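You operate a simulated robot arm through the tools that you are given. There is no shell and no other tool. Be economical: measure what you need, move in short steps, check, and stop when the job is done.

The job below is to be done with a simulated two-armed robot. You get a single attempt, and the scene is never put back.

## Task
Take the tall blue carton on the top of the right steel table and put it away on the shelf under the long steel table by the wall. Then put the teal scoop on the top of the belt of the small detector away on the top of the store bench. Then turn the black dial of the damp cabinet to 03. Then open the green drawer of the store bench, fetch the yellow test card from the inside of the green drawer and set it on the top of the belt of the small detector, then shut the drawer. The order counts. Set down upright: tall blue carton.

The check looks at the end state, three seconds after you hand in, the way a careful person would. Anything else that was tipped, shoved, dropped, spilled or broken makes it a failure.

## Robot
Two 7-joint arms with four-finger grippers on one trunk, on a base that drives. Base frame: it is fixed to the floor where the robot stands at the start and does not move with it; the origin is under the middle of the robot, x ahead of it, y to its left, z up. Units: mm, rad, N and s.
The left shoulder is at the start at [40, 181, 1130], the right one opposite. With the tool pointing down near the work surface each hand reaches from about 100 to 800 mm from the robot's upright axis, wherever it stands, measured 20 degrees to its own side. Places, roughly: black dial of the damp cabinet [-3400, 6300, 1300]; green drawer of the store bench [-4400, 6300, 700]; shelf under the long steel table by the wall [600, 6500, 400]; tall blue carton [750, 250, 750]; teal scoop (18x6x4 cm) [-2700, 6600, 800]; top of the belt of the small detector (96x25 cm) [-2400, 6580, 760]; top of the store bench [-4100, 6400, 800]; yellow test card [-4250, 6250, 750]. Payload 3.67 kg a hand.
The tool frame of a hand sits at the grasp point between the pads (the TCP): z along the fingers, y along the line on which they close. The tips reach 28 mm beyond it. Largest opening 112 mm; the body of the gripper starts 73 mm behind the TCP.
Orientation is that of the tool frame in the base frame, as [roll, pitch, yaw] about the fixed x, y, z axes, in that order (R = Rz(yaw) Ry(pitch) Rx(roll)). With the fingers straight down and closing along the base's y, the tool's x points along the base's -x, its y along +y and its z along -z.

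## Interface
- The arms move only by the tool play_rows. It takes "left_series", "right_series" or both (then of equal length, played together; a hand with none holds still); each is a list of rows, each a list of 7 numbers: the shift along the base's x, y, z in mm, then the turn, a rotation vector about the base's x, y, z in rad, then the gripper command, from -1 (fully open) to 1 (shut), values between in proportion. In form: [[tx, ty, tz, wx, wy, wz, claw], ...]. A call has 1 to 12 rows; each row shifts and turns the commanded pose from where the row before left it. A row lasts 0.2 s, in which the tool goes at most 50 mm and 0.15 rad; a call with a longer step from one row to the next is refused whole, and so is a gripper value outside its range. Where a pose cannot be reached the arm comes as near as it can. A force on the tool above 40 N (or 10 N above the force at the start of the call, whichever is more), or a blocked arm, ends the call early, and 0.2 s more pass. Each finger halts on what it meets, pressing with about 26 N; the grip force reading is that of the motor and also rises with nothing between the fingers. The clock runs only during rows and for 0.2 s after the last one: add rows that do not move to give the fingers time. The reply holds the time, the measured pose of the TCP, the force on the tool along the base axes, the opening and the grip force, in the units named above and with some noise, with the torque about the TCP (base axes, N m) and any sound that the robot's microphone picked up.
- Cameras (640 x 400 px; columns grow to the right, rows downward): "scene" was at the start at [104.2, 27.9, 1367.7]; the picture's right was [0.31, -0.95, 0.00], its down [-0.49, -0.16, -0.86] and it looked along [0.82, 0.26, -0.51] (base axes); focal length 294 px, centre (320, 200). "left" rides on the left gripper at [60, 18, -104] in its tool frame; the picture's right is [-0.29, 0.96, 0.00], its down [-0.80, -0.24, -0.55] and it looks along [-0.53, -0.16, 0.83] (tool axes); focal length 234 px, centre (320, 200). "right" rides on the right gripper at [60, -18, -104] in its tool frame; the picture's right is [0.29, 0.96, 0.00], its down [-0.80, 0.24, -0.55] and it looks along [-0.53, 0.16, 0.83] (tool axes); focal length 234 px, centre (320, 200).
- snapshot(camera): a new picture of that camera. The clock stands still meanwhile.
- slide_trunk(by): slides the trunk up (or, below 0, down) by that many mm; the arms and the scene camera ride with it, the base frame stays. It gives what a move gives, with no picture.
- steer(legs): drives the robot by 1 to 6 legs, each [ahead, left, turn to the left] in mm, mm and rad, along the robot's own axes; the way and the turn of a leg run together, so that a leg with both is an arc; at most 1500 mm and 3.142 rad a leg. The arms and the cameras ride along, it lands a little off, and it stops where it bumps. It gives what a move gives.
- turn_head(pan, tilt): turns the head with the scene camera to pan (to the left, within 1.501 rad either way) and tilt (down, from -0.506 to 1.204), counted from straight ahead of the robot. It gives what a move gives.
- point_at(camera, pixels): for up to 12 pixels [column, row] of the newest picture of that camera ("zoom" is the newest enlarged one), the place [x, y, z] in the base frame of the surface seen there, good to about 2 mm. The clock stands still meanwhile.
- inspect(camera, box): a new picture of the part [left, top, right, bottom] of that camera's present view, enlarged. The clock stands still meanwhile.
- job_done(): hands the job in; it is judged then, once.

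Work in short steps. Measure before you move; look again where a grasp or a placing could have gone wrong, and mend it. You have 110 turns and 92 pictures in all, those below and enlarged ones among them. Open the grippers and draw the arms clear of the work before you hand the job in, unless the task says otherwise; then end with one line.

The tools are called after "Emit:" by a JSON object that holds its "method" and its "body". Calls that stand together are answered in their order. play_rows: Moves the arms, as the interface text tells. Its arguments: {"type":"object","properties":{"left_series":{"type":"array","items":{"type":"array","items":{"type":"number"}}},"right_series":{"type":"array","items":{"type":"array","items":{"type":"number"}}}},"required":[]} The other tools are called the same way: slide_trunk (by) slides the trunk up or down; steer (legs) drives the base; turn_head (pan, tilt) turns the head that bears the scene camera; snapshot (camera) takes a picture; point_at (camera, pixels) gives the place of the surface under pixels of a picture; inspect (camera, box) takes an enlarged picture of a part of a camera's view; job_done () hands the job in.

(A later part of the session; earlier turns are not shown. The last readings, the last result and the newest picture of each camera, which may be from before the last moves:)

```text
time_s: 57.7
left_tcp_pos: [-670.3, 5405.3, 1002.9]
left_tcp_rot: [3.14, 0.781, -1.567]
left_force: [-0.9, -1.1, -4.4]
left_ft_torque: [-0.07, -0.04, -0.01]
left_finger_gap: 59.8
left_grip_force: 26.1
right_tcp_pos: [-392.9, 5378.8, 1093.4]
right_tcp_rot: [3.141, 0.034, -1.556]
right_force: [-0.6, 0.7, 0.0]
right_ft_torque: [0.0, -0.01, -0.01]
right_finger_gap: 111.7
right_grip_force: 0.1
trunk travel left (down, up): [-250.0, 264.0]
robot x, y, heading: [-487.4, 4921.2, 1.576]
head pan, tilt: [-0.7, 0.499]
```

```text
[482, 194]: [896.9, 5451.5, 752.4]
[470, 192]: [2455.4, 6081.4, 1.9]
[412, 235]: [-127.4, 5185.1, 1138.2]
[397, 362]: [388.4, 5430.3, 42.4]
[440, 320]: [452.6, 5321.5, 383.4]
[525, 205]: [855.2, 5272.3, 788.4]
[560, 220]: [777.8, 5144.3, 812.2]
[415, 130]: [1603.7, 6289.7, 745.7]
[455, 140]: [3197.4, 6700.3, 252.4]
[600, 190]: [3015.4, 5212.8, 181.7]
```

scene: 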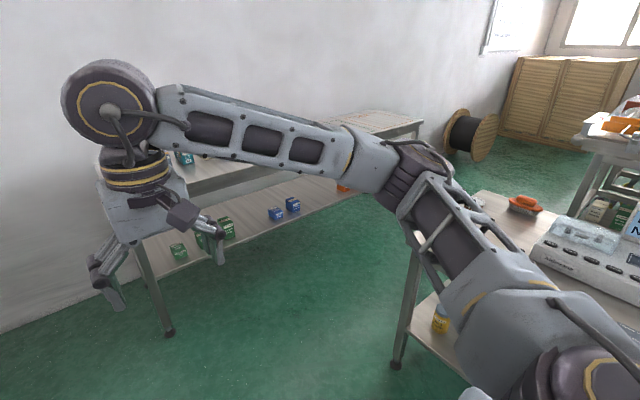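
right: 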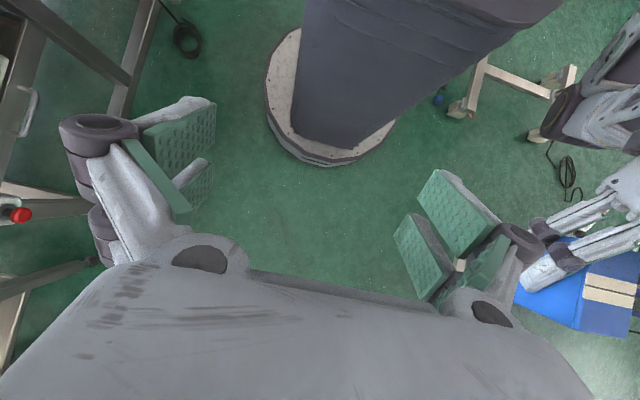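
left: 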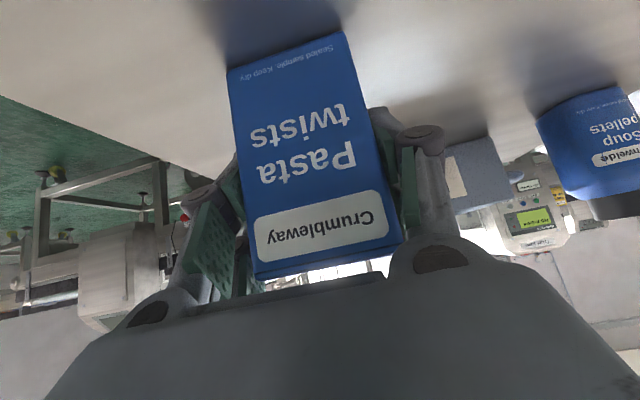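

Bench edge is at y≈5450, table front at ≈6270, so the base fits between. Here in open floor I lower the trunk 120 mm, then lower and draw in the carton while raising the right hand.

Emit:
{"method": "slide_trunk", "body": {"by": -120}}

Emit:
{"method": "play_rows", "body": {"left_series": [[0, 0, -45, 0, 0, 0, 1], [0, 0, -45, 0, 0, 0, 1], [0, 0, -45, 0, 0, 0, 1], [0, 0, -45, 0, 0, 0, 1], [0, -5, -45, 0, 0, 0, 1], [0, -5, -45, 0, 0, 0, 1], [0, -10, -45, 0, 0, 0, 1], [0, -20, -30, 0, 0, 0, 1], [0, -20, 0, 0, 0, 0, 1], [0, -15, 0, 0, 0, 0, 1]], "right_series": [[0, 0, 20, 0, 0, 0, -1], [0, 0, 20, 0, 0, 0, -1], [0, 0, 20, 0, 0, 0, -1], [0, 0, 20, 0, 0, 0, -1], [0, 0, 20, 0, 0, 0, -1], [0, 0, 20, 0, 0, 0, -1], [0, 0, 20, 0, 0, 0, -1], [0, 0, 0, 0, 0, 0, -1], [0, 0, 0, 0, 0, 0, -1], [0, 0, 0, 0, 0, 0, -1]]}}

Emit:
{"method": "turn_head", "body": {"pan": 0.2, "tilt": 0.8}}

Emit:
{"method": "snapshot", "body": {"camera": "scene"}}

```text
time_s: 59.2
left_tcp_pos: [-670.0, 5406.0, 883.1]
left_tcp_rot: [3.14, 0.781, -1.568]
left_force: [0.5, -0.2, -2.7]
left_ft_torque: [-0.03, 0.01, 0.0]
left_finger_gap: 60.2
left_grip_force: 26.1
right_tcp_pos: [-393.3, 5379.4, 973.7]
right_tcp_rot: [3.141, 0.035, -1.555]
right_force: [-1.3, 0.8, 0.2]
right_ft_torque: [0.02, 0.0, -0.01]
right_finger_gap: 111.8
right_grip_force: 0.0
trunk travel left (down, up): [-130.0, 384.0]
robot x, y, heading: [-490.2, 4924.2, 1.577]
head pan, tilt: [-0.7, 0.499]
```

```text
time_s: 61.4
left_tcp_pos: [-670.4, 5330.0, 537.9]
left_tcp_rot: [3.14, 0.784, -1.569]
left_force: [-0.3, 0.8, -4.3]
left_ft_torque: [-0.04, -0.01, 0.0]
left_finger_gap: 60.0
left_grip_force: 25.5
right_tcp_pos: [-391.2, 5378.9, 1112.7]
right_tcp_rot: [3.141, 0.036, -1.557]
right_force: [-0.6, -0.3, 0.1]
right_ft_torque: [-0.01, -0.02, 0.01]
right_finger_gap: 111.8
right_grip_force: 0.0
trunk travel left (down, up): [-130.0, 384.0]
robot x, y, heading: [-489.8, 4921.4, 1.574]
head pan, tilt: [-0.7, 0.499]
```

```text
time_s: 62.6
left_tcp_pos: [-669.1, 5329.5, 538.5]
left_tcp_rot: [3.138, 0.783, -1.569]
left_force: [-1.0, 0.2, -4.4]
left_ft_torque: [-0.11, 0.01, -0.03]
left_finger_gap: 60.1
left_grip_force: 25.9
right_tcp_pos: [-392.4, 5379.0, 1113.1]
right_tcp_rot: [3.141, 0.034, -1.557]
right_force: [0.7, 0.0, 0.4]
right_ft_torque: [0.0, -0.01, -0.01]
right_finger_gap: 112.1
right_grip_force: 0.0
trunk travel left (down, up): [-130.0, 384.0]
robot x, y, heading: [-488.1, 4922.2, 1.578]
head pan, tilt: [0.201, 0.799]
```

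```text
66 pictures are left
```

scene: 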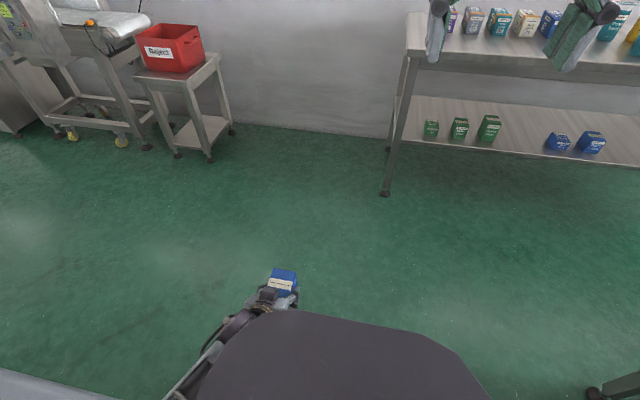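

The greens run small–medium–tall, so the carton belongs right of the blue pair. I drive ahead 835 and strafe right ~1000, then check.

Emit:
{"method": "point_at", "body": {"camera": "scene", "pixels": [[430, 131], [458, 129], [487, 127], [556, 142], [590, 142], [600, 153], [380, 190], [470, 150], [460, 60], [590, 389]]}}

Emit:
{"method": "steer", "body": {"legs": [[835, 0, -0.007], [0, -1000, 0]]}}

Emit:
{"method": "turn_head", "body": {"pan": -0.1, "tilt": 0.8}}

Emit:
{"method": "snapshot", "body": {"camera": "scene"}}

```text
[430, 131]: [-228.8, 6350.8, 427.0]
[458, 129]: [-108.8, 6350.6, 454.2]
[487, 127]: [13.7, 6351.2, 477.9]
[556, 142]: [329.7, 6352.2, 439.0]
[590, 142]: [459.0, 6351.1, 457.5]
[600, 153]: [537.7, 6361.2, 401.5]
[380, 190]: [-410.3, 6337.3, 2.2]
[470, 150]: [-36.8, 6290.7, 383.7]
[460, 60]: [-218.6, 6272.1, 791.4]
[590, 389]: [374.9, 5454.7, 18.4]
```

```text
time_s: 72.1
left_tcp_pos: [331.2, 6165.5, 538.4]
left_tcp_rot: [3.139, 0.782, -1.583]
left_force: [-0.7, -0.6, -4.0]
left_ft_torque: [-0.07, -0.04, -0.03]
left_finger_gap: 59.9
left_grip_force: 25.9
right_tcp_pos: [610.6, 6209.9, 1113.2]
right_tcp_rot: [3.14, 0.036, -1.573]
right_force: [1.0, -0.6, -0.2]
right_ft_torque: [-0.01, 0.01, 0.01]
right_finger_gap: 111.9
right_grip_force: 0.0
trunk travel left (down, up): [-130.0, 384.0]
robot x, y, heading: [507.9, 5755.5, 1.564]
head pan, tilt: [0.201, 0.799]
```

```text
time_s: 72.9
left_tcp_pos: [332.3, 6164.7, 537.9]
left_tcp_rot: [3.141, 0.782, -1.583]
left_force: [0.6, 0.6, -3.5]
left_ft_torque: [-0.05, -0.03, -0.05]
left_finger_gap: 60.0
left_grip_force: 26.3
right_tcp_pos: [609.8, 6209.7, 1113.1]
right_tcp_rot: [3.141, 0.034, -1.573]
right_force: [-0.2, -0.2, 0.6]
right_ft_torque: [0.01, 0.0, 0.02]
right_finger_gap: 111.6
right_grip_force: 0.0
trunk travel left (down, up): [-130.0, 384.0]
robot x, y, heading: [507.2, 5752.5, 1.558]
head pan, tilt: [-0.099, 0.799]
```

```text
65 pictures are left
```

scene: 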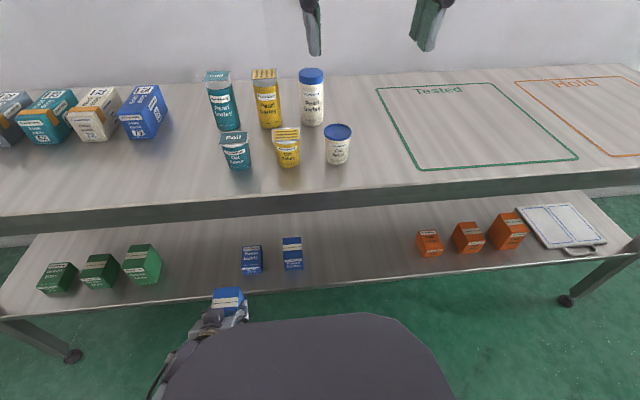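

The free slot is at x≈585 right of the blue pair. I strafe 253 more, lower the carton to ~18 mm above shelf level, and measure the apron's lower edge.

Emit:
{"method": "point_at", "body": {"camera": "scene", "pixels": [[200, 215], [200, 225], [400, 200], [330, 260], [330, 275], [252, 262], [293, 258], [310, 75], [265, 72]]}}

Emit:
{"method": "steer", "body": {"legs": [[0, -253, 0.012]]}}

Emit:
{"method": "play_rows", "body": {"left_series": [[0, 0, -30, 0, 0, 0, 1], [0, 0, -28, 0, 0, 0, 1]]}}

```text
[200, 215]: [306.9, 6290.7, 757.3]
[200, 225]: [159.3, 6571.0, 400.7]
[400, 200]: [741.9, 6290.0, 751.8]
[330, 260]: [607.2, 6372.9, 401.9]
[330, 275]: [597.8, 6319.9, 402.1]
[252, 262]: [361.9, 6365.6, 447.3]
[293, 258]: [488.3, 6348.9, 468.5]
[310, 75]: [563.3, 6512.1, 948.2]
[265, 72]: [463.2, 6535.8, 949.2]
```

```text
time_s: 74.8
left_tcp_pos: [582.6, 6161.7, 537.3]
left_tcp_rot: [3.136, 0.781, -1.574]
left_force: [0.4, -0.3, -3.7]
left_ft_torque: [-0.07, -0.01, 0.03]
left_finger_gap: 60.0
left_grip_force: 26.3
right_tcp_pos: [861.0, 6209.8, 1113.6]
right_tcp_rot: [3.139, 0.034, -1.56]
right_force: [0.0, -0.2, -1.1]
right_ft_torque: [0.0, 0.05, 0.01]
right_finger_gap: 112.2
right_grip_force: 0.0
trunk travel left (down, up): [-130.0, 384.0]
robot x, y, heading: [762.6, 5752.8, 1.57]
head pan, tilt: [-0.099, 0.799]
```

```text
time_s: 75.4
left_tcp_pos: [579.8, 6163.8, 481.0]
left_tcp_rot: [3.136, 0.785, -1.571]
left_force: [-0.6, 0.3, -3.4]
left_ft_torque: [-0.04, 0.01, -0.02]
left_finger_gap: 59.9
left_grip_force: 25.9
right_tcp_pos: [859.5, 6210.8, 1113.6]
right_tcp_rot: [-3.141, 0.034, -1.561]
right_force: [0.0, -0.3, -0.1]
right_ft_torque: [0.0, 0.03, 0.0]
right_finger_gap: 111.9
right_grip_force: 0.0
trunk travel left (down, up): [-130.0, 384.0]
robot x, y, heading: [763.8, 5754.5, 1.57]
head pan, tilt: [-0.099, 0.799]
```

Apron bottom is z≈750, fine. I nudge the hand 15 mm right for space and drive ahead 215 mm into the shelf.

Emit:
{"method": "play_rows", "body": {"left_series": [[15, 0, 0, 0, 0, 0, 1], [0, 0, 0, 0, 0, 0, 1]]}}

Emit:
{"method": "steer", "body": {"legs": [[213, 0, 0]]}}

Emit:
{"method": "turn_head", "body": {"pan": 0.2, "tilt": 0.95}}

Emit:
{"method": "snapshot", "body": {"camera": "left"}}

```text
time_s: 76.0
left_tcp_pos: [571.8, 6166.7, 480.4]
left_tcp_rot: [3.098, 0.788, -1.58]
left_force: [-0.9, 0.2, -3.2]
left_ft_torque: [-0.08, 0.04, -0.01]
left_finger_gap: 59.7
left_grip_force: 26.2
right_tcp_pos: [859.3, 6210.6, 1114.7]
right_tcp_rot: [-3.141, 0.036, -1.562]
right_force: [-0.1, -0.2, -0.5]
right_ft_torque: [-0.03, -0.02, 0.02]
right_finger_gap: 112.1
right_grip_force: 0.1
trunk travel left (down, up): [-130.0, 384.0]
robot x, y, heading: [758.1, 5755.6, 1.571]
head pan, tilt: [-0.099, 0.799]
```

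```text
time_s: 77.7
left_tcp_pos: [571.5, 6380.3, 477.5]
left_tcp_rot: [3.098, 0.787, -1.576]
left_force: [-0.2, 0.5, -3.7]
left_ft_torque: [-0.06, -0.01, 0.01]
left_finger_gap: 59.9
left_grip_force: 26.2
right_tcp_pos: [859.6, 6423.4, 1112.5]
right_tcp_rot: [-3.141, 0.033, -1.563]
right_force: [-0.3, -0.1, -0.1]
right_ft_torque: [-0.03, -0.05, -0.01]
right_finger_gap: 112.1
right_grip_force: 0.0
trunk travel left (down, up): [-130.0, 384.0]
robot x, y, heading: [762.9, 5967.4, 1.573]
head pan, tilt: [-0.099, 0.799]
```

```text
time_s: 78.5
left_tcp_pos: [570.0, 6379.9, 479.6]
left_tcp_rot: [3.095, 0.789, -1.577]
left_force: [0.1, 0.0, -4.7]
left_ft_torque: [-0.06, 0.0, 0.01]
left_finger_gap: 59.9
left_grip_force: 26.2
right_tcp_pos: [859.0, 6421.8, 1113.1]
right_tcp_rot: [3.141, 0.035, -1.56]
right_force: [-0.1, -0.7, -0.4]
right_ft_torque: [-0.02, 0.03, 0.03]
right_finger_gap: 112.1
right_grip_force: 0.1
trunk travel left (down, up): [-130.0, 384.0]
robot x, y, heading: [760.2, 5967.5, 1.569]
head pan, tilt: [0.201, 0.949]
```

```text
64 pictures are left
```

left: 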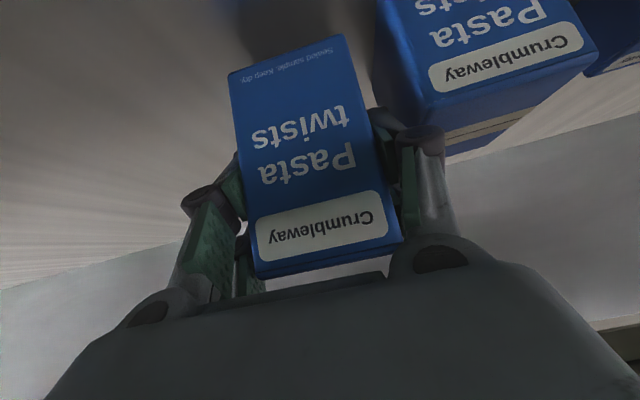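

The neighbour box is close on the left and the hand came out slightly rolled (3.097). I strafe 28 mm right and correct the roll.

Emit:
{"method": "steer", "body": {"legs": [[0, -28, 0]]}}

Emit:
{"method": "play_rows", "body": {"left_series": [[0, 0, 0, 0, -0.03, -0.03, 1], [0, 0, 0, 0, 0, 0, 1]]}}

Emit:
{"method": "snapshot", "body": {"camera": "left"}}

```text
time_s: 79.3
left_tcp_pos: [597.7, 6380.3, 480.0]
left_tcp_rot: [3.094, 0.789, -1.577]
left_force: [1.1, -0.4, -3.6]
left_ft_torque: [-0.05, -0.01, 0.01]
left_finger_gap: 59.8
left_grip_force: 25.8
right_tcp_pos: [888.2, 6422.2, 1113.8]
right_tcp_rot: [3.14, 0.034, -1.562]
right_force: [1.2, -0.3, -0.4]
right_ft_torque: [0.0, 0.1, 0.01]
right_finger_gap: 111.9
right_grip_force: 0.0
trunk travel left (down, up): [-130.0, 384.0]
robot x, y, heading: [789.1, 5965.7, 1.574]
head pan, tilt: [0.201, 0.949]
```

```text
time_s: 79.9
left_tcp_pos: [596.7, 6381.4, 480.5]
left_tcp_rot: [3.134, 0.788, -1.575]
left_force: [0.7, 0.0, -2.9]
left_ft_torque: [-0.07, 0.02, -0.01]
left_finger_gap: 60.1
left_grip_force: 25.8
right_tcp_pos: [886.9, 6422.4, 1113.1]
right_tcp_rot: [3.139, 0.034, -1.562]
right_force: [0.0, 0.8, 0.2]
right_ft_torque: [-0.02, 0.01, -0.02]
right_finger_gap: 112.0
right_grip_force: 0.1
trunk travel left (down, up): [-130.0, 384.0]
robot x, y, heading: [786.8, 5964.0, 1.57]
head pan, tilt: [0.201, 0.949]
```

```text
63 pictures are left
```

left: 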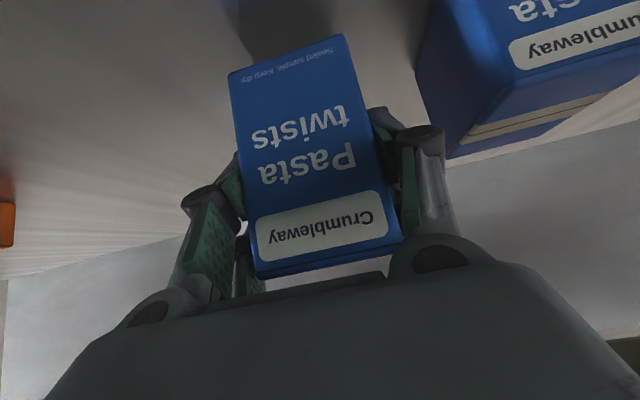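

Upright and clear of the neighbour. I lower 14 mm and then in small steps watching the vertical force.

Emit:
{"method": "play_rows", "body": {"left_series": [[0, 0, -8, 0, 0, 0, 1], [0, 0, -6, 0, 0, 0, 1], [0, 0, -2, 0, 0, 0, 1], [0, 0, 0, 0, 0, 0, 1]]}}

Emit:
{"method": "inspect", "body": {"camera": "left", "box": [180, 0, 480, 190]}}

```text
time_s: 80.9
left_tcp_pos: [597.8, 6380.1, 463.3]
left_tcp_rot: [3.137, 0.791, -1.575]
left_force: [0.0, -0.2, -3.7]
left_ft_torque: [-0.07, -0.02, 0.03]
left_finger_gap: 60.2
left_grip_force: 25.9
right_tcp_pos: [886.4, 6421.2, 1113.6]
right_tcp_rot: [-3.141, 0.035, -1.563]
right_force: [0.5, -0.7, 0.2]
right_ft_torque: [0.02, 0.04, 0.0]
right_finger_gap: 112.3
right_grip_force: 0.1
trunk travel left (down, up): [-130.0, 384.0]
robot x, y, heading: [785.1, 5965.5, 1.572]
head pan, tilt: [0.201, 0.949]
```

```text
2.11 times, centred on (330, 95) of left
```

zoom: 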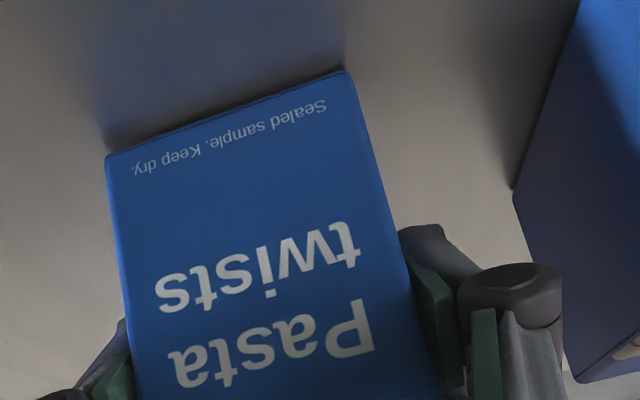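

Emit:
{"method": "point_at", "body": {"camera": "zoom", "pixels": [[115, 160], [230, 120], [340, 78], [230, 105], [360, 60], [120, 250]]}}

Emit:
{"method": "play_rows", "body": {"left_series": [[0, 0, -2, 0, 0, 0, 1], [0, 0, 0, 0, 0, 0, 1]]}}

```text
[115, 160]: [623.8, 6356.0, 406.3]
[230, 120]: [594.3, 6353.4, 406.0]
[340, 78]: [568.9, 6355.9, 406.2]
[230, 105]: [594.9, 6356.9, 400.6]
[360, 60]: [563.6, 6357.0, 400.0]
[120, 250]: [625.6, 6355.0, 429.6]
```

```text
time_s: 81.5
left_tcp_pos: [596.8, 6380.0, 462.0]
left_tcp_rot: [3.138, 0.792, -1.575]
left_force: [0.3, 0.4, 4.3]
left_ft_torque: [-0.27, -0.06, 0.02]
left_finger_gap: 59.8
left_grip_force: 26.1
right_tcp_pos: [886.5, 6422.5, 1114.0]
right_tcp_rot: [3.141, 0.034, -1.564]
right_force: [0.4, 0.3, -0.1]
right_ft_torque: [0.0, 0.04, -0.04]
right_finger_gap: 112.0
right_grip_force: 0.0
trunk travel left (down, up): [-130.0, 384.0]
robot x, y, heading: [788.2, 5970.7, 1.568]
head pan, tilt: [0.201, 0.949]
```

Contact (+8 N). I open the fingers partly and back out along the tool axis.

Emit:
{"method": "play_rows", "body": {"left_series": [[0, 0, 0, 0, 0, 0, 0.2], [0, 0, 0, 0, 0, 0, -0.3], [0, 0, 0, 0, 0, 0, -0.6], [0, 0, 0, 0, 0, 0, -0.6], [0, -20, 20, 0, 0, 0, -0.6], [0, -25, 25, 0, 0, 0, -0.6], [0, -25, 25, 0, 0, 0, -0.6]]}}

Emit:
{"method": "snapshot", "body": {"camera": "left"}}

```text
time_s: 83.1
left_tcp_pos: [578.3, 6313.9, 529.4]
left_tcp_rot: [3.096, 0.791, -1.584]
left_force: [0.0, 0.8, 1.3]
left_ft_torque: [-0.01, -0.01, 0.01]
left_finger_gap: 89.8
left_grip_force: 0.0
right_tcp_pos: [888.0, 6421.3, 1113.2]
right_tcp_rot: [3.14, 0.034, -1.561]
right_force: [0.1, 0.4, 0.1]
right_ft_torque: [0.02, -0.02, -0.01]
right_finger_gap: 112.0
right_grip_force: 0.1
trunk travel left (down, up): [-130.0, 384.0]
robot x, y, heading: [785.6, 5967.4, 1.574]
head pan, tilt: [0.201, 0.949]
```

```text
61 pictures are left
```

left: 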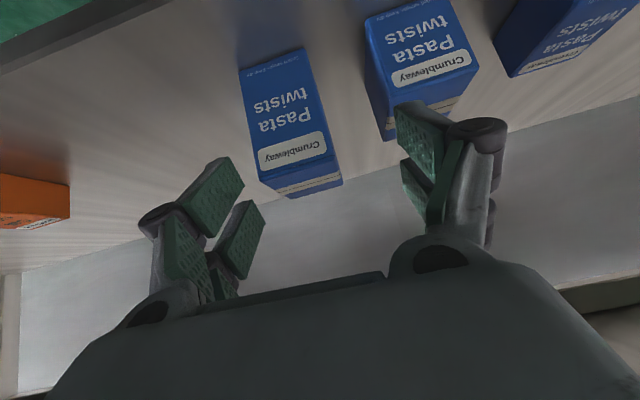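

The carton stands upright in its slot. I drive back out, then strafe left to open floor.

Emit:
{"method": "steer", "body": {"legs": [[-213, 0, 0], [0, 1300, 0]]}}

Emit:
{"method": "turn_head", "body": {"pan": 0.6, "tilt": 0.5}}

Emit:
{"method": "snapshot", "body": {"camera": "scene"}}

```text
time_s: 91.1
left_tcp_pos: [-706.8, 6106.7, 531.2]
left_tcp_rot: [3.102, 0.796, -1.588]
left_force: [0.2, 0.3, -0.2]
left_ft_torque: [0.0, 0.03, 0.02]
left_finger_gap: 89.3
left_grip_force: 0.1
right_tcp_pos: [-398.5, 6214.1, 1112.4]
right_tcp_rot: [-3.141, 0.036, -1.572]
right_force: [0.0, -0.3, 0.3]
right_ft_torque: [0.01, -0.02, -0.01]
right_finger_gap: 112.2
right_grip_force: 0.0
trunk travel left (down, up): [-130.0, 384.0]
robot x, y, heading: [-500.0, 5757.6, 1.565]
head pan, tilt: [0.201, 0.949]
```

```text
time_s: 92.0
left_tcp_pos: [-708.6, 6107.3, 532.4]
left_tcp_rot: [3.096, 0.793, -1.589]
left_force: [0.1, 0.3, -0.7]
left_ft_torque: [-0.01, 0.02, 0.05]
left_finger_gap: 89.5
left_grip_force: 0.1
right_tcp_pos: [-396.8, 6214.2, 1113.4]
right_tcp_rot: [-3.141, 0.035, -1.57]
right_force: [-0.4, -0.1, 0.3]
right_ft_torque: [0.02, 0.0, -0.02]
right_finger_gap: 111.8
right_grip_force: 0.1
trunk travel left (down, up): [-130.0, 384.0]
robot x, y, heading: [-504.1, 5753.9, 1.561]
head pan, tilt: [0.6, 0.499]
```

```text
60 pictures are left
```

scene: 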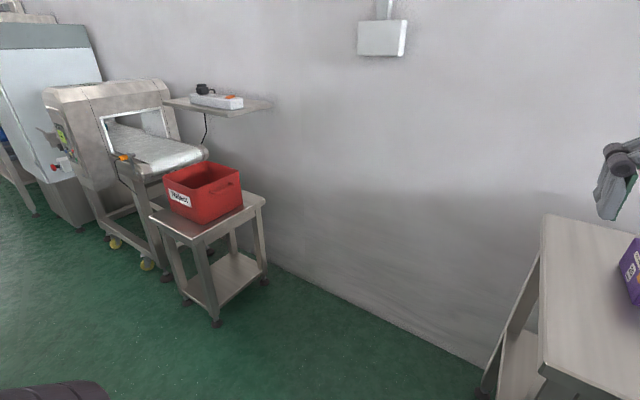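

I raise the trunk and the left hand back to a carrying pose, fingers down, and measure the detector surroundings.

Emit:
{"method": "point_at", "body": {"camera": "scene", "pixels": [[160, 232], [215, 323], [242, 208], [205, 190], [160, 150], [195, 155], [60, 160], [60, 100], [145, 265], [110, 240], [80, 225], [65, 165]]}}

Emit:
{"method": "slide_trunk", "body": {"by": 120}}

Emit:
{"method": "play_rows", "body": {"left_series": [[0, 10, 40, -0.0785, 0, 0, -1], [0, 10, 40, -0.0785, 0, 0, -1], [0, 10, 40, -0.0785, 0, 0, -1], [0, 10, 40, -0.0785, 0, 0, -1], [0, 10, 40, -0.0785, 0, 0, -1], [0, 10, 40, -0.0785, 0, 0, -1], [0, 10, 40, -0.0785, 0, 0, -1], [0, 10, 40, -0.0785, 0, 0, -1], [0, 10, 40, -0.0785, 0, 0, -1], [0, 10, 40, -0.0785, 0, 0, -1]]}}

```text
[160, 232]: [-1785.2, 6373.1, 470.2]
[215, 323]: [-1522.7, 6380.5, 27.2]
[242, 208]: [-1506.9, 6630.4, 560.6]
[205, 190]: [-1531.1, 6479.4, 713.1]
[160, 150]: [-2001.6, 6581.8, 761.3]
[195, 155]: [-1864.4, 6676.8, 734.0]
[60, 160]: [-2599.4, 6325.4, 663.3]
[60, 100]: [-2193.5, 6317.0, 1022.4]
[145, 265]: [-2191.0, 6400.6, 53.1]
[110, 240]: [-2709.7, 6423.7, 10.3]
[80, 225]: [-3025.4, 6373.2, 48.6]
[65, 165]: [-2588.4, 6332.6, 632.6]
```

```text
time_s: 93.5
left_tcp_pos: [-705.9, 6105.8, 651.7]
left_tcp_rot: [3.101, 0.794, -1.589]
left_force: [-0.7, -0.2, -0.4]
left_ft_torque: [0.02, -0.01, -0.02]
left_finger_gap: 89.5
left_grip_force: 0.1
right_tcp_pos: [-397.7, 6213.4, 1232.4]
right_tcp_rot: [-3.14, 0.036, -1.571]
right_force: [0.4, 1.1, -0.8]
right_ft_torque: [0.0, 0.0, 0.0]
right_finger_gap: 111.9
right_grip_force: 0.0
trunk travel left (down, up): [-250.0, 264.0]
robot x, y, heading: [-503.4, 5757.1, 1.565]
head pan, tilt: [0.6, 0.499]
```

```text
time_s: 95.0
left_tcp_pos: [-786.3, 6184.4, 831.0]
left_tcp_rot: [2.783, 0.252, -1.686]
left_force: [-0.3, 0.8, 0.3]
left_ft_torque: [0.02, 0.0, 0.04]
left_finger_gap: 112.0
left_grip_force: 0.0
left hand out of reach, approached as far as the arm can: row 3, 4, 6, 7
right_tcp_pos: [-398.8, 6214.1, 1233.7]
right_tcp_rot: [3.138, 0.034, -1.572]
right_force: [-0.1, -1.0, -0.8]
right_ft_torque: [-0.01, 0.0, 0.03]
right_finger_gap: 111.7
right_grip_force: 0.0
trunk travel left (down, up): [-250.0, 264.0]
robot x, y, heading: [-500.8, 5757.4, 1.563]
head pan, tilt: [0.6, 0.499]
stopped in row 7 (left hand): the arm was blocked; the commanded pose is now the measured one
```

The arm ran against its limits and stopped off-pose. I lead it forward and up while turning the fingers back to straight down.

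Emit:
{"method": "play_rows", "body": {"left_series": [[0, 30, 10, 0, 0, 0, -1], [0, 30, 20, -0.04, -0.05, 0, -1], [10, 20, 30, -0.05, -0.057, 0.01, -1], [10, 10, 30, -0.05, -0.057, 0.01, -1], [10, 0, 35, -0.05, -0.057, 0.01, -1], [10, 0, 35, -0.05, -0.057, 0.01, -1], [10, 0, 35, -0.04, -0.055, 0.01, -1], [0, 0, 0, 0, 0, 0, -1]]}}

```text
time_s: 95.7
left_tcp_pos: [-865.3, 6234.9, 868.0]
left_tcp_rot: [2.606, 0.168, -1.674]
left_force: [0.3, 0.6, -0.5]
left_ft_torque: [0.02, -0.02, 0.01]
left_finger_gap: 111.9
left_grip_force: 0.0
left hand out of reach, approached as far as the arm can: row 3
right_tcp_pos: [-397.5, 6213.9, 1233.5]
right_tcp_rot: [-3.141, 0.035, -1.569]
right_force: [0.1, -0.5, 0.4]
right_ft_torque: [-0.02, 0.03, -0.01]
right_finger_gap: 111.9
right_grip_force: 0.0
trunk travel left (down, up): [-250.0, 264.0]
robot x, y, heading: [-499.9, 5759.0, 1.565]
head pan, tilt: [0.6, 0.499]
stopped in row 3 (left hand): the arm was blocked; the commanded pose is now the measured one
```

It is still at a limit; I look at the arm.

Emit:
{"method": "turn_head", "body": {"pan": 0.7, "tilt": 0.9}}

Emit:
{"method": "snapshot", "body": {"camera": "scene"}}

```text
time_s: 96.5
left_tcp_pos: [-864.7, 6234.5, 868.3]
left_tcp_rot: [2.605, 0.17, -1.675]
left_force: [0.2, 0.0, -0.2]
left_ft_torque: [0.0, 0.04, 0.0]
left_finger_gap: 112.0
left_grip_force: 0.0
right_tcp_pos: [-398.1, 6213.7, 1233.6]
right_tcp_rot: [3.141, 0.035, -1.571]
right_force: [0.0, -0.5, 0.7]
right_ft_torque: [-0.01, -0.01, 0.02]
right_finger_gap: 112.2
right_grip_force: 0.0
trunk travel left (down, up): [-250.0, 264.0]
robot x, y, heading: [-500.3, 5757.3, 1.56]
head pan, tilt: [0.7, 0.901]
```

```text
59 pictures are left
```

scene: 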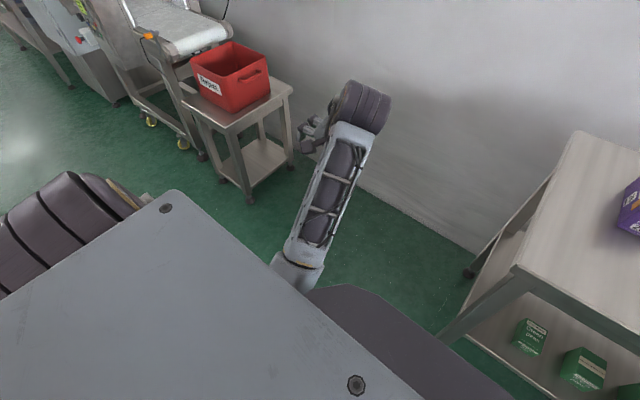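

The elbow has folded in close to the trunk. I try pure forward/outward translation to unfold it.

Emit:
{"method": "point_at", "body": {"camera": "scene", "pixels": [[295, 270], [305, 245], [330, 190], [360, 105], [312, 130]]}}

Emit:
{"method": "play_rows", "body": {"left_series": [[-10, 40, -10, 0, 0, 0, -1], [-10, 40, -10, 0, 0, 0, -1], [-10, 40, 0, 0, 0, 0, -1], [-10, 40, 0, 0, 0, 0, -1]]}}

```text
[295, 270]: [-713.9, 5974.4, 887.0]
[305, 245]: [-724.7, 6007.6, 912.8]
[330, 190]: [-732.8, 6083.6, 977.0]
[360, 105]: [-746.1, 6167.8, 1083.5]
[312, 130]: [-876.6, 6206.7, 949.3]
```

```text
time_s: 97.5
left_tcp_pos: [-904.8, 6395.0, 847.8]
left_tcp_rot: [2.606, 0.168, -1.676]
left_force: [0.8, 1.3, -0.2]
left_ft_torque: [0.0, -0.02, 0.02]
left_finger_gap: 112.0
left_grip_force: 0.1
right_tcp_pos: [-398.2, 6215.2, 1232.8]
right_tcp_rot: [-3.141, 0.033, -1.57]
right_force: [-0.5, 0.0, 0.4]
right_ft_torque: [-0.03, -0.03, 0.01]
right_finger_gap: 111.8
right_grip_force: 0.1
trunk travel left (down, up): [-250.0, 264.0]
robot x, y, heading: [-497.5, 5763.9, 1.561]
head pan, tilt: [0.7, 0.901]
```

It moves freely now. I turn the fingers to straight down while rising.

Emit:
{"method": "play_rows", "body": {"left_series": [[0, 0, 20, -0.041, -0.104, 0, -1], [0, 0, 20, -0.041, -0.104, 0, -1], [5, 0, 20, -0.041, -0.104, 0, -1], [5, 0, 30, -0.041, -0.104, 0, -1], [10, 0, 30, -0.041, -0.104, 0, -1], [10, 0, 35, 0, 0, 0.04, -1], [10, 0, 35, 0, 0, 0.03, -1], [0, 0, 0, 0, 0, 0, -1]]}}

Emit:
{"method": "snapshot", "body": {"camera": "scene"}}

```text
time_s: 99.3
left_tcp_pos: [-877.5, 6410.0, 1036.1]
left_tcp_rot: [3.141, 0.001, -1.56]
left_force: [0.3, -0.9, -0.7]
left_ft_torque: [0.01, -0.02, -0.02]
left_finger_gap: 111.8
left_grip_force: 0.0
left hand out of reach, approached as far as the arm can: row 6, 7
right_tcp_pos: [-397.9, 6212.9, 1233.7]
right_tcp_rot: [-3.141, 0.035, -1.571]
right_force: [1.0, 0.9, -1.1]
right_ft_torque: [-0.04, -0.03, 0.0]
right_finger_gap: 112.0
right_grip_force: 0.0
trunk travel left (down, up): [-250.0, 264.0]
robot x, y, heading: [-500.4, 5761.1, 1.562]
head pan, tilt: [0.7, 0.901]
```

```text
58 pictures are left
```

scene: 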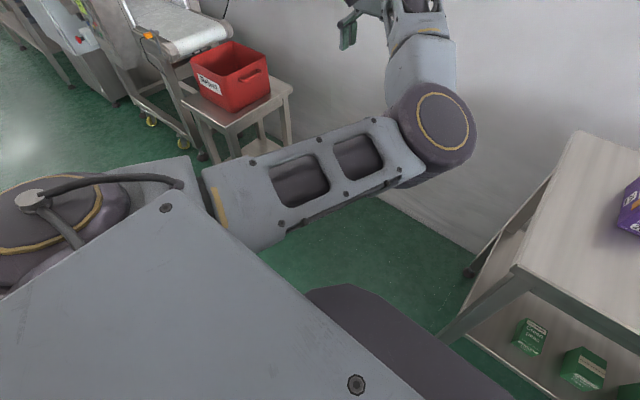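

The hand is down-pointing again, though the elbow sits inward. I retract it 180 mm toward the robot and outward.

Emit:
{"method": "play_rows", "body": {"left_series": [[0, -30, 0, 0, 0, 0, -1], [0, -30, 0, 0, 0, 0, -1], [0, -30, 0, 0, 0, 0, -1], [0, -30, 0, 0, 0, 0, -1], [0, -30, 0, 0, 0, 0, -1], [0, -30, 0, 0, 0, 0, -1]]}}

Emit:
{"method": "snapshot", "body": {"camera": "scene"}}

```text
time_s: 100.7
left_tcp_pos: [-966.1, 6296.0, 1029.8]
left_tcp_rot: [-3.141, 0.003, -1.561]
left_force: [-0.4, 0.2, 0.3]
left_ft_torque: [-0.02, 0.0, 0.01]
left_finger_gap: 111.9
left_grip_force: 0.0
left hand out of reach, approached as far as the arm can: row 1, 2, 3, 4, 5, 6
right_tcp_pos: [-398.0, 6212.5, 1233.0]
right_tcp_rot: [-3.141, 0.034, -1.572]
right_force: [0.0, 0.2, 0.9]
right_ft_torque: [-0.01, -0.03, -0.01]
right_finger_gap: 112.0
right_grip_force: 0.0
trunk travel left (down, up): [-250.0, 264.0]
robot x, y, heading: [-501.3, 5761.5, 1.564]
head pan, tilt: [0.7, 0.901]
```

```text
57 pictures are left
```

scene: 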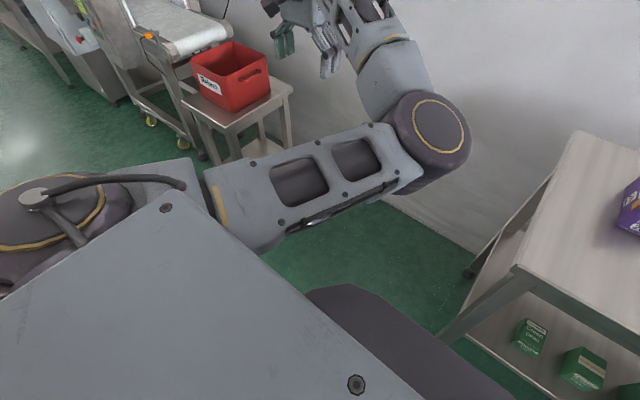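

The elbow is folded the wrong way round. I try to restore it: lower the hand in front, then bring it inward so that the elbow swings out when rising again.

Emit:
{"method": "play_rows", "body": {"left_series": [[15, 0, -40, 0, 0, 0, -1], [15, 0, -40, 0, 0, 0, -1], [20, 0, -40, 0, 0, 0, -1], [20, 0, -40, 0, 0, 0, -1], [25, 0, -40, 0, 0, 0, -1], [25, 0, -40, 0, 0, 0, -1], [25, 0, -40, 0, 0, 0, -1], [25, -10, -40, 0, 0, 0, -1], [30, -10, -35, 0, 0, 0, -1], [40, -10, 0, 0, 0, 0, -1], [45, -10, 0, 0, 0, 0, -1], [45, -10, 0, 0, 0, 0, -1]]}}

Emit:
{"method": "snapshot", "body": {"camera": "scene"}}

```text
time_s: 102.6
left_tcp_pos: [-905.7, 6308.5, 742.0]
left_tcp_rot: [3.008, 0.058, -1.489]
left_force: [-0.8, 1.0, 0.1]
left_ft_torque: [0.0, 0.01, -0.01]
left_finger_gap: 112.2
left_grip_force: 0.0
left hand out of reach, approached as far as the arm can: row 1, 2, 3
right_tcp_pos: [-398.5, 6213.8, 1233.4]
right_tcp_rot: [3.139, 0.035, -1.571]
right_force: [-0.2, 0.9, 1.0]
right_ft_torque: [-0.03, 0.01, 0.0]
right_finger_gap: 111.9
right_grip_force: 0.1
trunk travel left (down, up): [-250.0, 264.0]
robot x, y, heading: [-500.2, 5756.7, 1.561]
head pan, tilt: [0.7, 0.901]
stopped in row 9 (left hand): the arm was blocked; the commanded pose is now the measured one
```

```text
56 pictures are left
```

scene: 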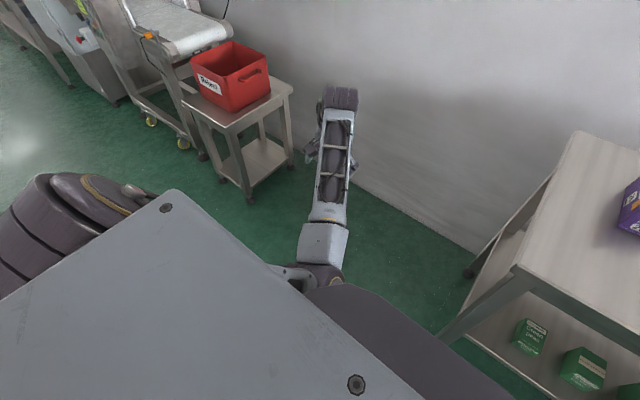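

The elbow rests against the trunk front. I bring the hand forward and then inward across, at this height, to swing the elbow outward.

Emit:
{"method": "play_rows", "body": {"left_series": [[0, 40, 0, 0, 0, 0, -1], [10, 40, 0, 0.03, -0.03, 0, -1], [30, 30, 0, 0.03, -0.03, 0, -1], [40, 10, 0, 0.03, -0.03, 0, -1], [45, 0, 0, 0, 0, -0.03, -1], [45, 0, 0, 0, 0, -0.03, -1], [45, 0, 0, 0, 0, 0, -1], [45, 0, 0, 0, 0, 0, -1], [45, 0, 0, 0, 0, 0, -1], [0, 0, 0, 0, 0, 0, -1]]}}

Emit:
{"method": "snapshot", "body": {"camera": "scene"}}

```text
time_s: 105.0
left_tcp_pos: [-647.4, 6440.3, 745.1]
left_tcp_rot: [3.051, 0.157, -1.505]
left_force: [-0.1, 0.0, -0.3]
left_ft_torque: [0.03, -0.02, 0.01]
left_finger_gap: 112.0
left_grip_force: 0.1
right_tcp_pos: [-397.7, 6214.1, 1233.5]
right_tcp_rot: [3.14, 0.035, -1.569]
right_force: [0.7, -0.4, 0.3]
right_ft_torque: [0.02, 0.02, 0.02]
right_finger_gap: 112.0
right_grip_force: 0.0
trunk travel left (down, up): [-250.0, 264.0]
robot x, y, heading: [-502.4, 5757.5, 1.566]
head pan, tilt: [0.7, 0.901]
stopped in row 10 (left hand): the arm was blocked; the commanded pose is now the measured one
```

```text
55 pictures are left
```

scene: 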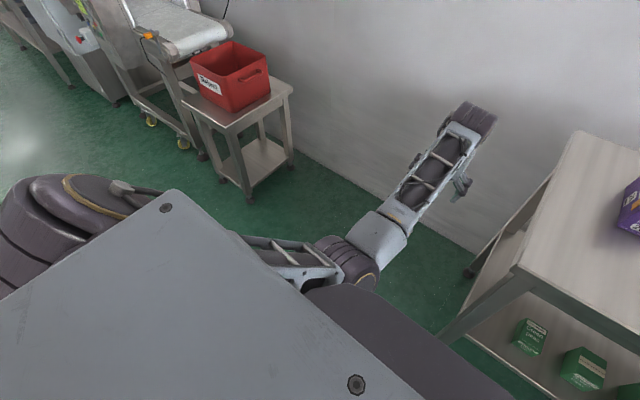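

Restoring fails cheaply, so I'll work with the right arm and park the left out at the left side, high. I swing the left hand left and up.

Emit:
{"method": "play_rows", "body": {"left_series": [[-40, 0, 20, 0, 0, 0, -1], [-40, 0, 25, 0, -0.05, 0.02, -1], [-40, 0, 25, 0, -0.05, 0.02, -1], [-40, 0, 25, 0, -0.05, 0.02, -1], [-40, 0, 25, 0, 0, 0.05, -1], [-40, 0, 25, 0, 0, 0.05, -1], [-40, -15, 25, 0, 0, 0.05, -1], [-35, -20, 25, 0, 0, 0.05, -1], [-30, -30, 25, 0, 0, 0.05, -1], [-30, -30, 25, 0, 0, 0.05, -1], [-25, -35, 20, 0, 0, 0.05, -1], [-20, -40, 20, 0, 0, 0.05, -1]]}}

```text
time_s: 107.6
left_tcp_pos: [-1063.5, 6267.9, 1028.3]
left_tcp_rot: [-3.077, 0.139, -1.03]
left_force: [-0.2, -1.0, -0.8]
left_ft_torque: [0.04, 0.03, 0.03]
left_finger_gap: 112.0
left_grip_force: 0.1
right_tcp_pos: [-397.7, 6212.1, 1234.5]
right_tcp_rot: [3.14, 0.036, -1.57]
right_force: [-0.3, -0.4, -0.4]
right_ft_torque: [0.06, 0.02, 0.01]
right_finger_gap: 112.1
right_grip_force: 0.1
trunk travel left (down, up): [-250.0, 264.0]
robot x, y, heading: [-499.1, 5757.9, 1.559]
head pan, tilt: [0.7, 0.901]
```

Moved freely. I continue the swing further out and back.

Emit:
{"method": "play_rows", "body": {"left_series": [[-15, -35, 10, 0, 0, 0.06, -1], [-15, -38, 10, 0, 0, 0.06, -1], [-15, -40, 10, 0, 0, 0.06, -1], [-10, -40, 10, 0, 0, 0.06, -1], [-10, -40, 10, 0, 0, 0.06, -1], [-10, -40, 0, 0, 0, 0.06, -1], [-5, -40, 0, 0, 0, 0.06, -1], [0, -40, 0, 0, 0, 0.06, -1], [0, -40, 0, 0, 0, 0.06, -1]]}}

Emit:
{"method": "turn_head", "body": {"pan": 0.9, "tilt": 0.5}}

Emit:
{"method": "snapshot", "body": {"camera": "scene"}}

```text
time_s: 109.6
left_tcp_pos: [-1142.5, 5915.7, 1078.3]
left_tcp_rot: [-3.076, 0.139, -0.488]
left_force: [1.4, 0.6, -0.4]
left_ft_torque: [0.02, -0.02, 0.01]
left_finger_gap: 111.8
left_grip_force: 0.0
right_tcp_pos: [-397.6, 6213.0, 1233.9]
right_tcp_rot: [3.141, 0.036, -1.571]
right_force: [-0.7, -0.3, -0.2]
right_ft_torque: [0.0, 0.0, -0.01]
right_finger_gap: 111.9
right_grip_force: 0.1
trunk travel left (down, up): [-250.0, 264.0]
robot x, y, heading: [-493.8, 5760.6, 1.563]
head pan, tilt: [0.7, 0.901]
```

```text
time_s: 110.5
left_tcp_pos: [-1142.1, 5916.6, 1079.0]
left_tcp_rot: [-3.078, 0.141, -0.487]
left_force: [-0.3, 0.2, -0.3]
left_ft_torque: [0.01, -0.02, -0.01]
left_finger_gap: 112.0
left_grip_force: 0.0
right_tcp_pos: [-398.6, 6212.8, 1232.6]
right_tcp_rot: [3.139, 0.035, -1.57]
right_force: [-0.2, -0.8, -0.3]
right_ft_torque: [-0.02, 0.02, -0.02]
right_finger_gap: 111.7
right_grip_force: 0.1
trunk travel left (down, up): [-250.0, 264.0]
robot x, y, heading: [-500.4, 5760.6, 1.559]
head pan, tilt: [0.901, 0.499]
```

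```text
54 pictures are left
```

scene: 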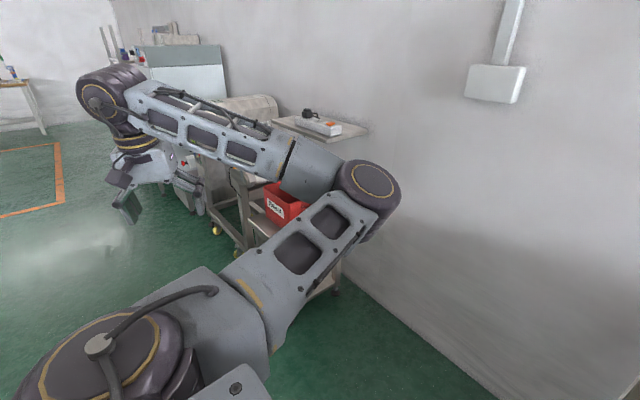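

The left arm is parked well at the side. I back off 100 mm and strafe west about 1950 mm to the detector.

Emit:
{"method": "steer", "body": {"legs": [[-100, 0, 0.01], [0, 1000, 0], [0, 950, 0]]}}

Emit:
{"method": "turn_head", "body": {"pan": 0.25, "tilt": 0.4}}

Emit:
{"method": "snapshot", "body": {"camera": "scene"}}

```text
time_s: 121.3
left_tcp_pos: [-3097.3, 5800.3, 1078.4]
left_tcp_rot: [-3.077, 0.141, -0.473]
left_force: [-0.5, -0.7, 0.0]
left_ft_torque: [-0.02, 0.0, -0.01]
left_finger_gap: 112.1
left_grip_force: 0.1
right_tcp_pos: [-2357.6, 6108.8, 1232.5]
right_tcp_rot: [3.142, 0.036, -1.557]
right_force: [0.6, 0.5, 0.0]
right_ft_torque: [-0.01, 0.01, 0.0]
right_finger_gap: 112.1
right_grip_force: 0.1
trunk travel left (down, up): [-250.0, 264.0]
robot x, y, heading: [-2448.0, 5655.5, 1.574]
head pan, tilt: [0.901, 0.499]
```

```text
time_s: 122.3
left_tcp_pos: [-3097.0, 5802.1, 1079.4]
left_tcp_rot: [-3.078, 0.141, -0.473]
left_force: [0.6, -0.1, -0.2]
left_ft_torque: [0.01, 0.02, -0.01]
left_finger_gap: 112.0
left_grip_force: 0.0
right_tcp_pos: [-2356.8, 6107.1, 1235.1]
right_tcp_rot: [3.141, 0.036, -1.557]
right_force: [-0.2, 0.1, 0.4]
right_ft_torque: [-0.02, 0.0, 0.02]
right_finger_gap: 111.7
right_grip_force: 0.1
trunk travel left (down, up): [-250.0, 264.0]
robot x, y, heading: [-2454.5, 5654.2, 1.579]
head pan, tilt: [0.25, 0.4]
```

```text
53 pictures are left
```

scene: 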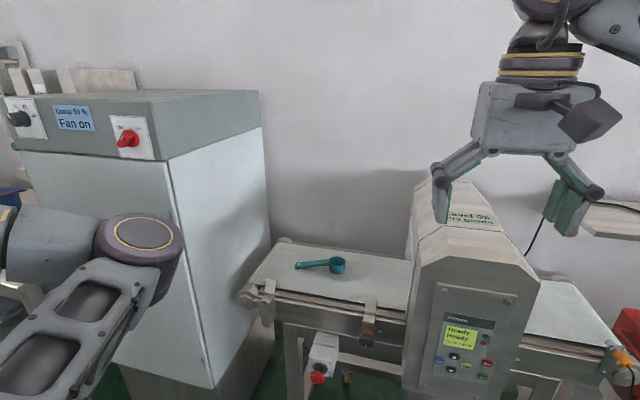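

The scoop is at (320,265) on the belt between cabinet and detector head. I zoom and measure.

Emit:
{"method": "inspect", "body": {"camera": "scene", "box": [240, 230, 400, 330]}}

Emit:
{"method": "point_at", "body": {"camera": "zoom", "pixels": [[225, 145], [270, 140], [330, 132], [375, 135], [400, 120], [385, 160], [350, 160], [300, 90], [550, 200], [80, 200], [350, 240], [395, 125]]}}

Emit:
{"method": "point_at", "body": {"camera": "scene", "pixels": [[165, 160], [210, 380], [20, 118], [128, 138], [255, 95], [435, 230], [405, 330], [430, 195], [140, 230], [490, 330], [250, 300], [160, 100]]}}

```text
4.00 times, centred on (320, 280) of scene
```

zoom: 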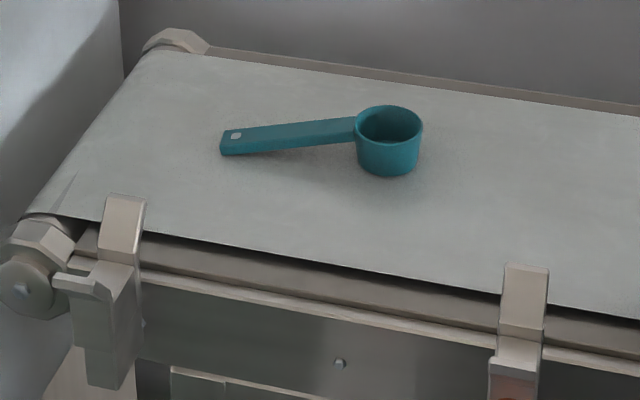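

```text
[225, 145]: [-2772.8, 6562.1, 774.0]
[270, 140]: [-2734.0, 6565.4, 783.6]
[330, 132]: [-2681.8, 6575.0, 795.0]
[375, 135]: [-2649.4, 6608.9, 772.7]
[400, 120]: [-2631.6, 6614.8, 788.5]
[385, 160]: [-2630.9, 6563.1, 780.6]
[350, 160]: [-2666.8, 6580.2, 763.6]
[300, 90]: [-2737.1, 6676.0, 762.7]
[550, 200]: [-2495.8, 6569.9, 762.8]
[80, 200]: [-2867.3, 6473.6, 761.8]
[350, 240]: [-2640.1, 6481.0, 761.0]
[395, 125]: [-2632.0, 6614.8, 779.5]
```

```text
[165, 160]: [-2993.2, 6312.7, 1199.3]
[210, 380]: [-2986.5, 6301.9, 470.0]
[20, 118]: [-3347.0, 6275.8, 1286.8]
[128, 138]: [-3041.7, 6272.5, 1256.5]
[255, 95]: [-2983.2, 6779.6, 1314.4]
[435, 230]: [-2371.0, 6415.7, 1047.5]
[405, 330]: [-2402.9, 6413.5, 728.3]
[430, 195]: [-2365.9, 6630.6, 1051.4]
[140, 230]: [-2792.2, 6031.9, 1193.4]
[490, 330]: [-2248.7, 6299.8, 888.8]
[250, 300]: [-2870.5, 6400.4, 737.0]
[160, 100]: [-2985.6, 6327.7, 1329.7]
```

I plan to stand turned left (heading ≈2.07) at about (-2380,6010), so the left elbow clears the cabinet and the right arm reaches the scoop. Trunk up 150 first, then drive.

Emit:
{"method": "slide_trunk", "body": {"by": 150}}

Emit:
{"method": "steer", "body": {"legs": [[0, 0, 0.491], [0, -235, 0], [270, 0, 0]]}}

Emit:
{"method": "turn_head", "body": {"pan": -0.05, "tilt": 0.75}}

Emit:
{"method": "snapshot", "body": {"camera": "scene"}}

```text
time_s: 124.0
left_tcp_pos: [-3096.7, 5801.9, 1227.8]
left_tcp_rot: [-3.08, 0.14, -0.474]
left_force: [0.4, -0.8, -0.2]
left_ft_torque: [-0.03, 0.0, 0.03]
left_finger_gap: 112.1
left_grip_force: 0.1
right_tcp_pos: [-2356.8, 6108.1, 1383.8]
right_tcp_rot: [-3.141, 0.035, -1.556]
right_force: [-0.2, 0.2, -1.1]
right_ft_torque: [-0.01, -0.03, -0.02]
right_finger_gap: 112.0
right_grip_force: 0.0
trunk travel left (down, up): [-400.0, 114.0]
robot x, y, heading: [-2453.8, 5653.4, 1.582]
head pan, tilt: [0.25, 0.4]
```

```text
time_s: 128.9
left_tcp_pos: [-3013.1, 5829.1, 1227.7]
left_tcp_rot: [-3.08, 0.139, 0.019]
left_force: [-0.7, -0.5, 0.6]
left_ft_torque: [0.01, 0.01, 0.02]
left_finger_gap: 111.9
left_grip_force: 0.1
right_tcp_pos: [-2504.5, 6448.5, 1383.3]
right_tcp_rot: [3.141, 0.036, -1.065]
right_force: [-0.3, 0.0, 0.6]
right_ft_torque: [0.03, 0.01, 0.0]
right_finger_gap: 111.9
right_grip_force: 0.0
trunk travel left (down, up): [-400.0, 114.0]
robot x, y, heading: [-2376.1, 6004.0, 2.069]
head pan, tilt: [0.25, 0.4]
```

```text
time_s: 129.8
left_tcp_pos: [-3012.8, 5830.6, 1228.5]
left_tcp_rot: [-3.079, 0.14, 0.02]
left_force: [-0.1, 0.5, -0.8]
left_ft_torque: [-0.03, 0.03, 0.0]
left_finger_gap: 111.8
left_grip_force: 0.1
right_tcp_pos: [-2506.4, 6450.4, 1382.6]
right_tcp_rot: [3.14, 0.036, -1.066]
right_force: [0.3, 0.7, 0.1]
right_ft_torque: [-0.01, 0.02, -0.01]
right_finger_gap: 112.0
right_grip_force: 0.1
trunk travel left (down, up): [-400.0, 114.0]
robot x, y, heading: [-2377.2, 6004.1, 2.068]
head pan, tilt: [-0.051, 0.75]
```

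```text
51 pictures are left
```

scene: 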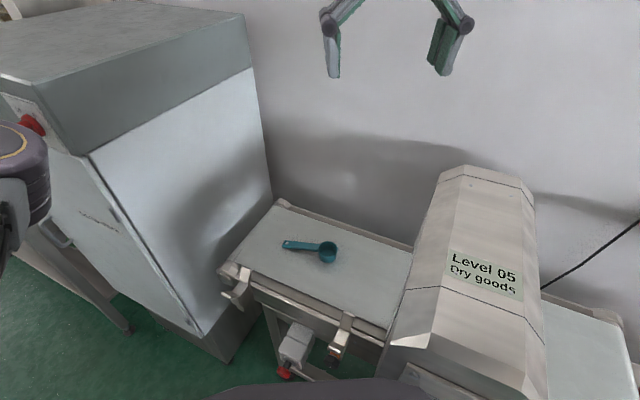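

Good view; I zoom on the scoop to measure the handle line.

Emit:
{"method": "inspect", "body": {"camera": "scene", "box": [264, 220, 360, 280]}}

Emit:
{"method": "point_at", "body": {"camera": "zoom", "pixels": [[135, 163], [135, 140], [138, 190], [220, 170], [220, 150], [220, 190], [290, 175], [300, 160], [300, 185], [450, 180], [440, 280], [500, 210]]}}

```text
6.67 times, centred on (312, 250) of scene
```

zoom: 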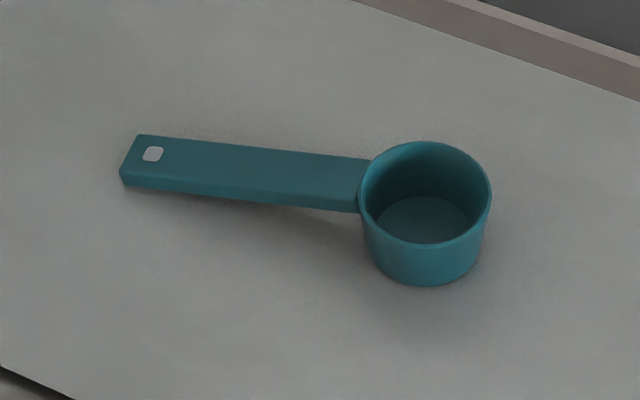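

```text
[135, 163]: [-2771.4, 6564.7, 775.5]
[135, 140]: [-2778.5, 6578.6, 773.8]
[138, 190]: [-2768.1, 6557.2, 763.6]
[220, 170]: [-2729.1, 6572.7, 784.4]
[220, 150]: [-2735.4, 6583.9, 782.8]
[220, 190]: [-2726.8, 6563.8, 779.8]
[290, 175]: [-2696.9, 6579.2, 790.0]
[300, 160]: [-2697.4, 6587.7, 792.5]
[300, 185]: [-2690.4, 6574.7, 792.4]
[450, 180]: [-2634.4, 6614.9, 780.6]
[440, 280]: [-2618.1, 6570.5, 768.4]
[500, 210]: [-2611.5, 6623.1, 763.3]
```

Handle runs at ~0.2 rad, about 25 mm wide, top ~790 near the cup. I bring the right hand above (-2700,6580), turning 1.27 rad so the fingers close across the handle.

Emit:
{"method": "play_rows", "body": {"right_series": [[-17.6, 11.8, -43, 0, 0, 0.115, -1], [-17.6, 11.8, -43, 0, 0, 0.115, -1], [-17.6, 11.8, -43, 0, 0, 0.115, -1], [-17.6, 11.8, -43, 0, 0, 0.115, -1], [-17.6, 11.8, -43, 0, 0, 0.115, -1], [-17.6, 11.8, -43, 0, 0, 0.115, -1], [-17.6, 11.8, -43, 0, 0, 0.115, -1], [-17.6, 11.8, -43, 0, 0, 0.115, -1], [-17.6, 11.8, -43, 0, 0, 0.115, -1], [-17.6, 11.8, -43, 0, 0, 0.115, -1], [-17.6, 11.8, -43, 0, 0, 0.115, -1], [0, 0, 0, 0, 0, 0, -1]]}}

Emit:
{"method": "snapshot", "body": {"camera": "right"}}

Emit:
{"method": "snapshot", "body": {"camera": "scene"}}

```text
time_s: 132.4
left_tcp_pos: [-3014.4, 5829.5, 1227.3]
left_tcp_rot: [-3.079, 0.141, 0.018]
left_force: [0.7, -0.3, 0.5]
left_ft_torque: [-0.04, 0.01, 0.02]
left_finger_gap: 111.9
left_grip_force: 0.1
right_tcp_pos: [-2648.1, 6544.8, 1037.8]
right_tcp_rot: [3.14, 0.036, -0.145]
right_force: [0.1, 0.3, -0.4]
right_ft_torque: [0.02, -0.01, -0.01]
right_finger_gap: 112.1
right_grip_force: 0.1
right hand out of reach, approached as far as the arm can: row 9, 10, 11
trunk travel left (down, up): [-400.0, 114.0]
robot x, y, heading: [-2374.1, 6000.8, 2.07]
head pan, tilt: [-0.051, 0.75]
```

```text
49 pictures are left
```

right: 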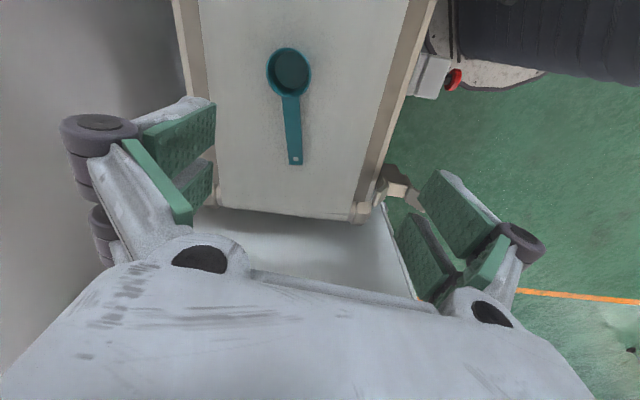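

```text
48 pictures are left
```

scene: 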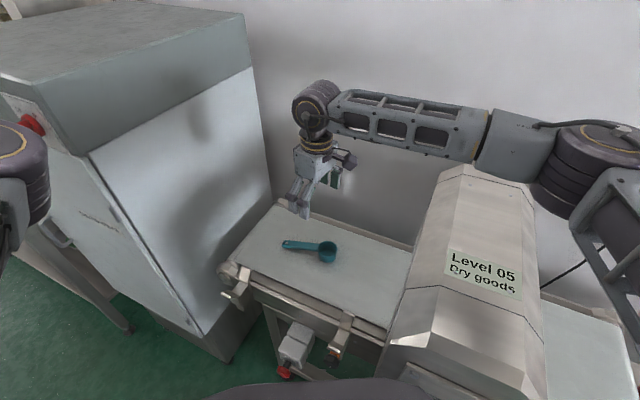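

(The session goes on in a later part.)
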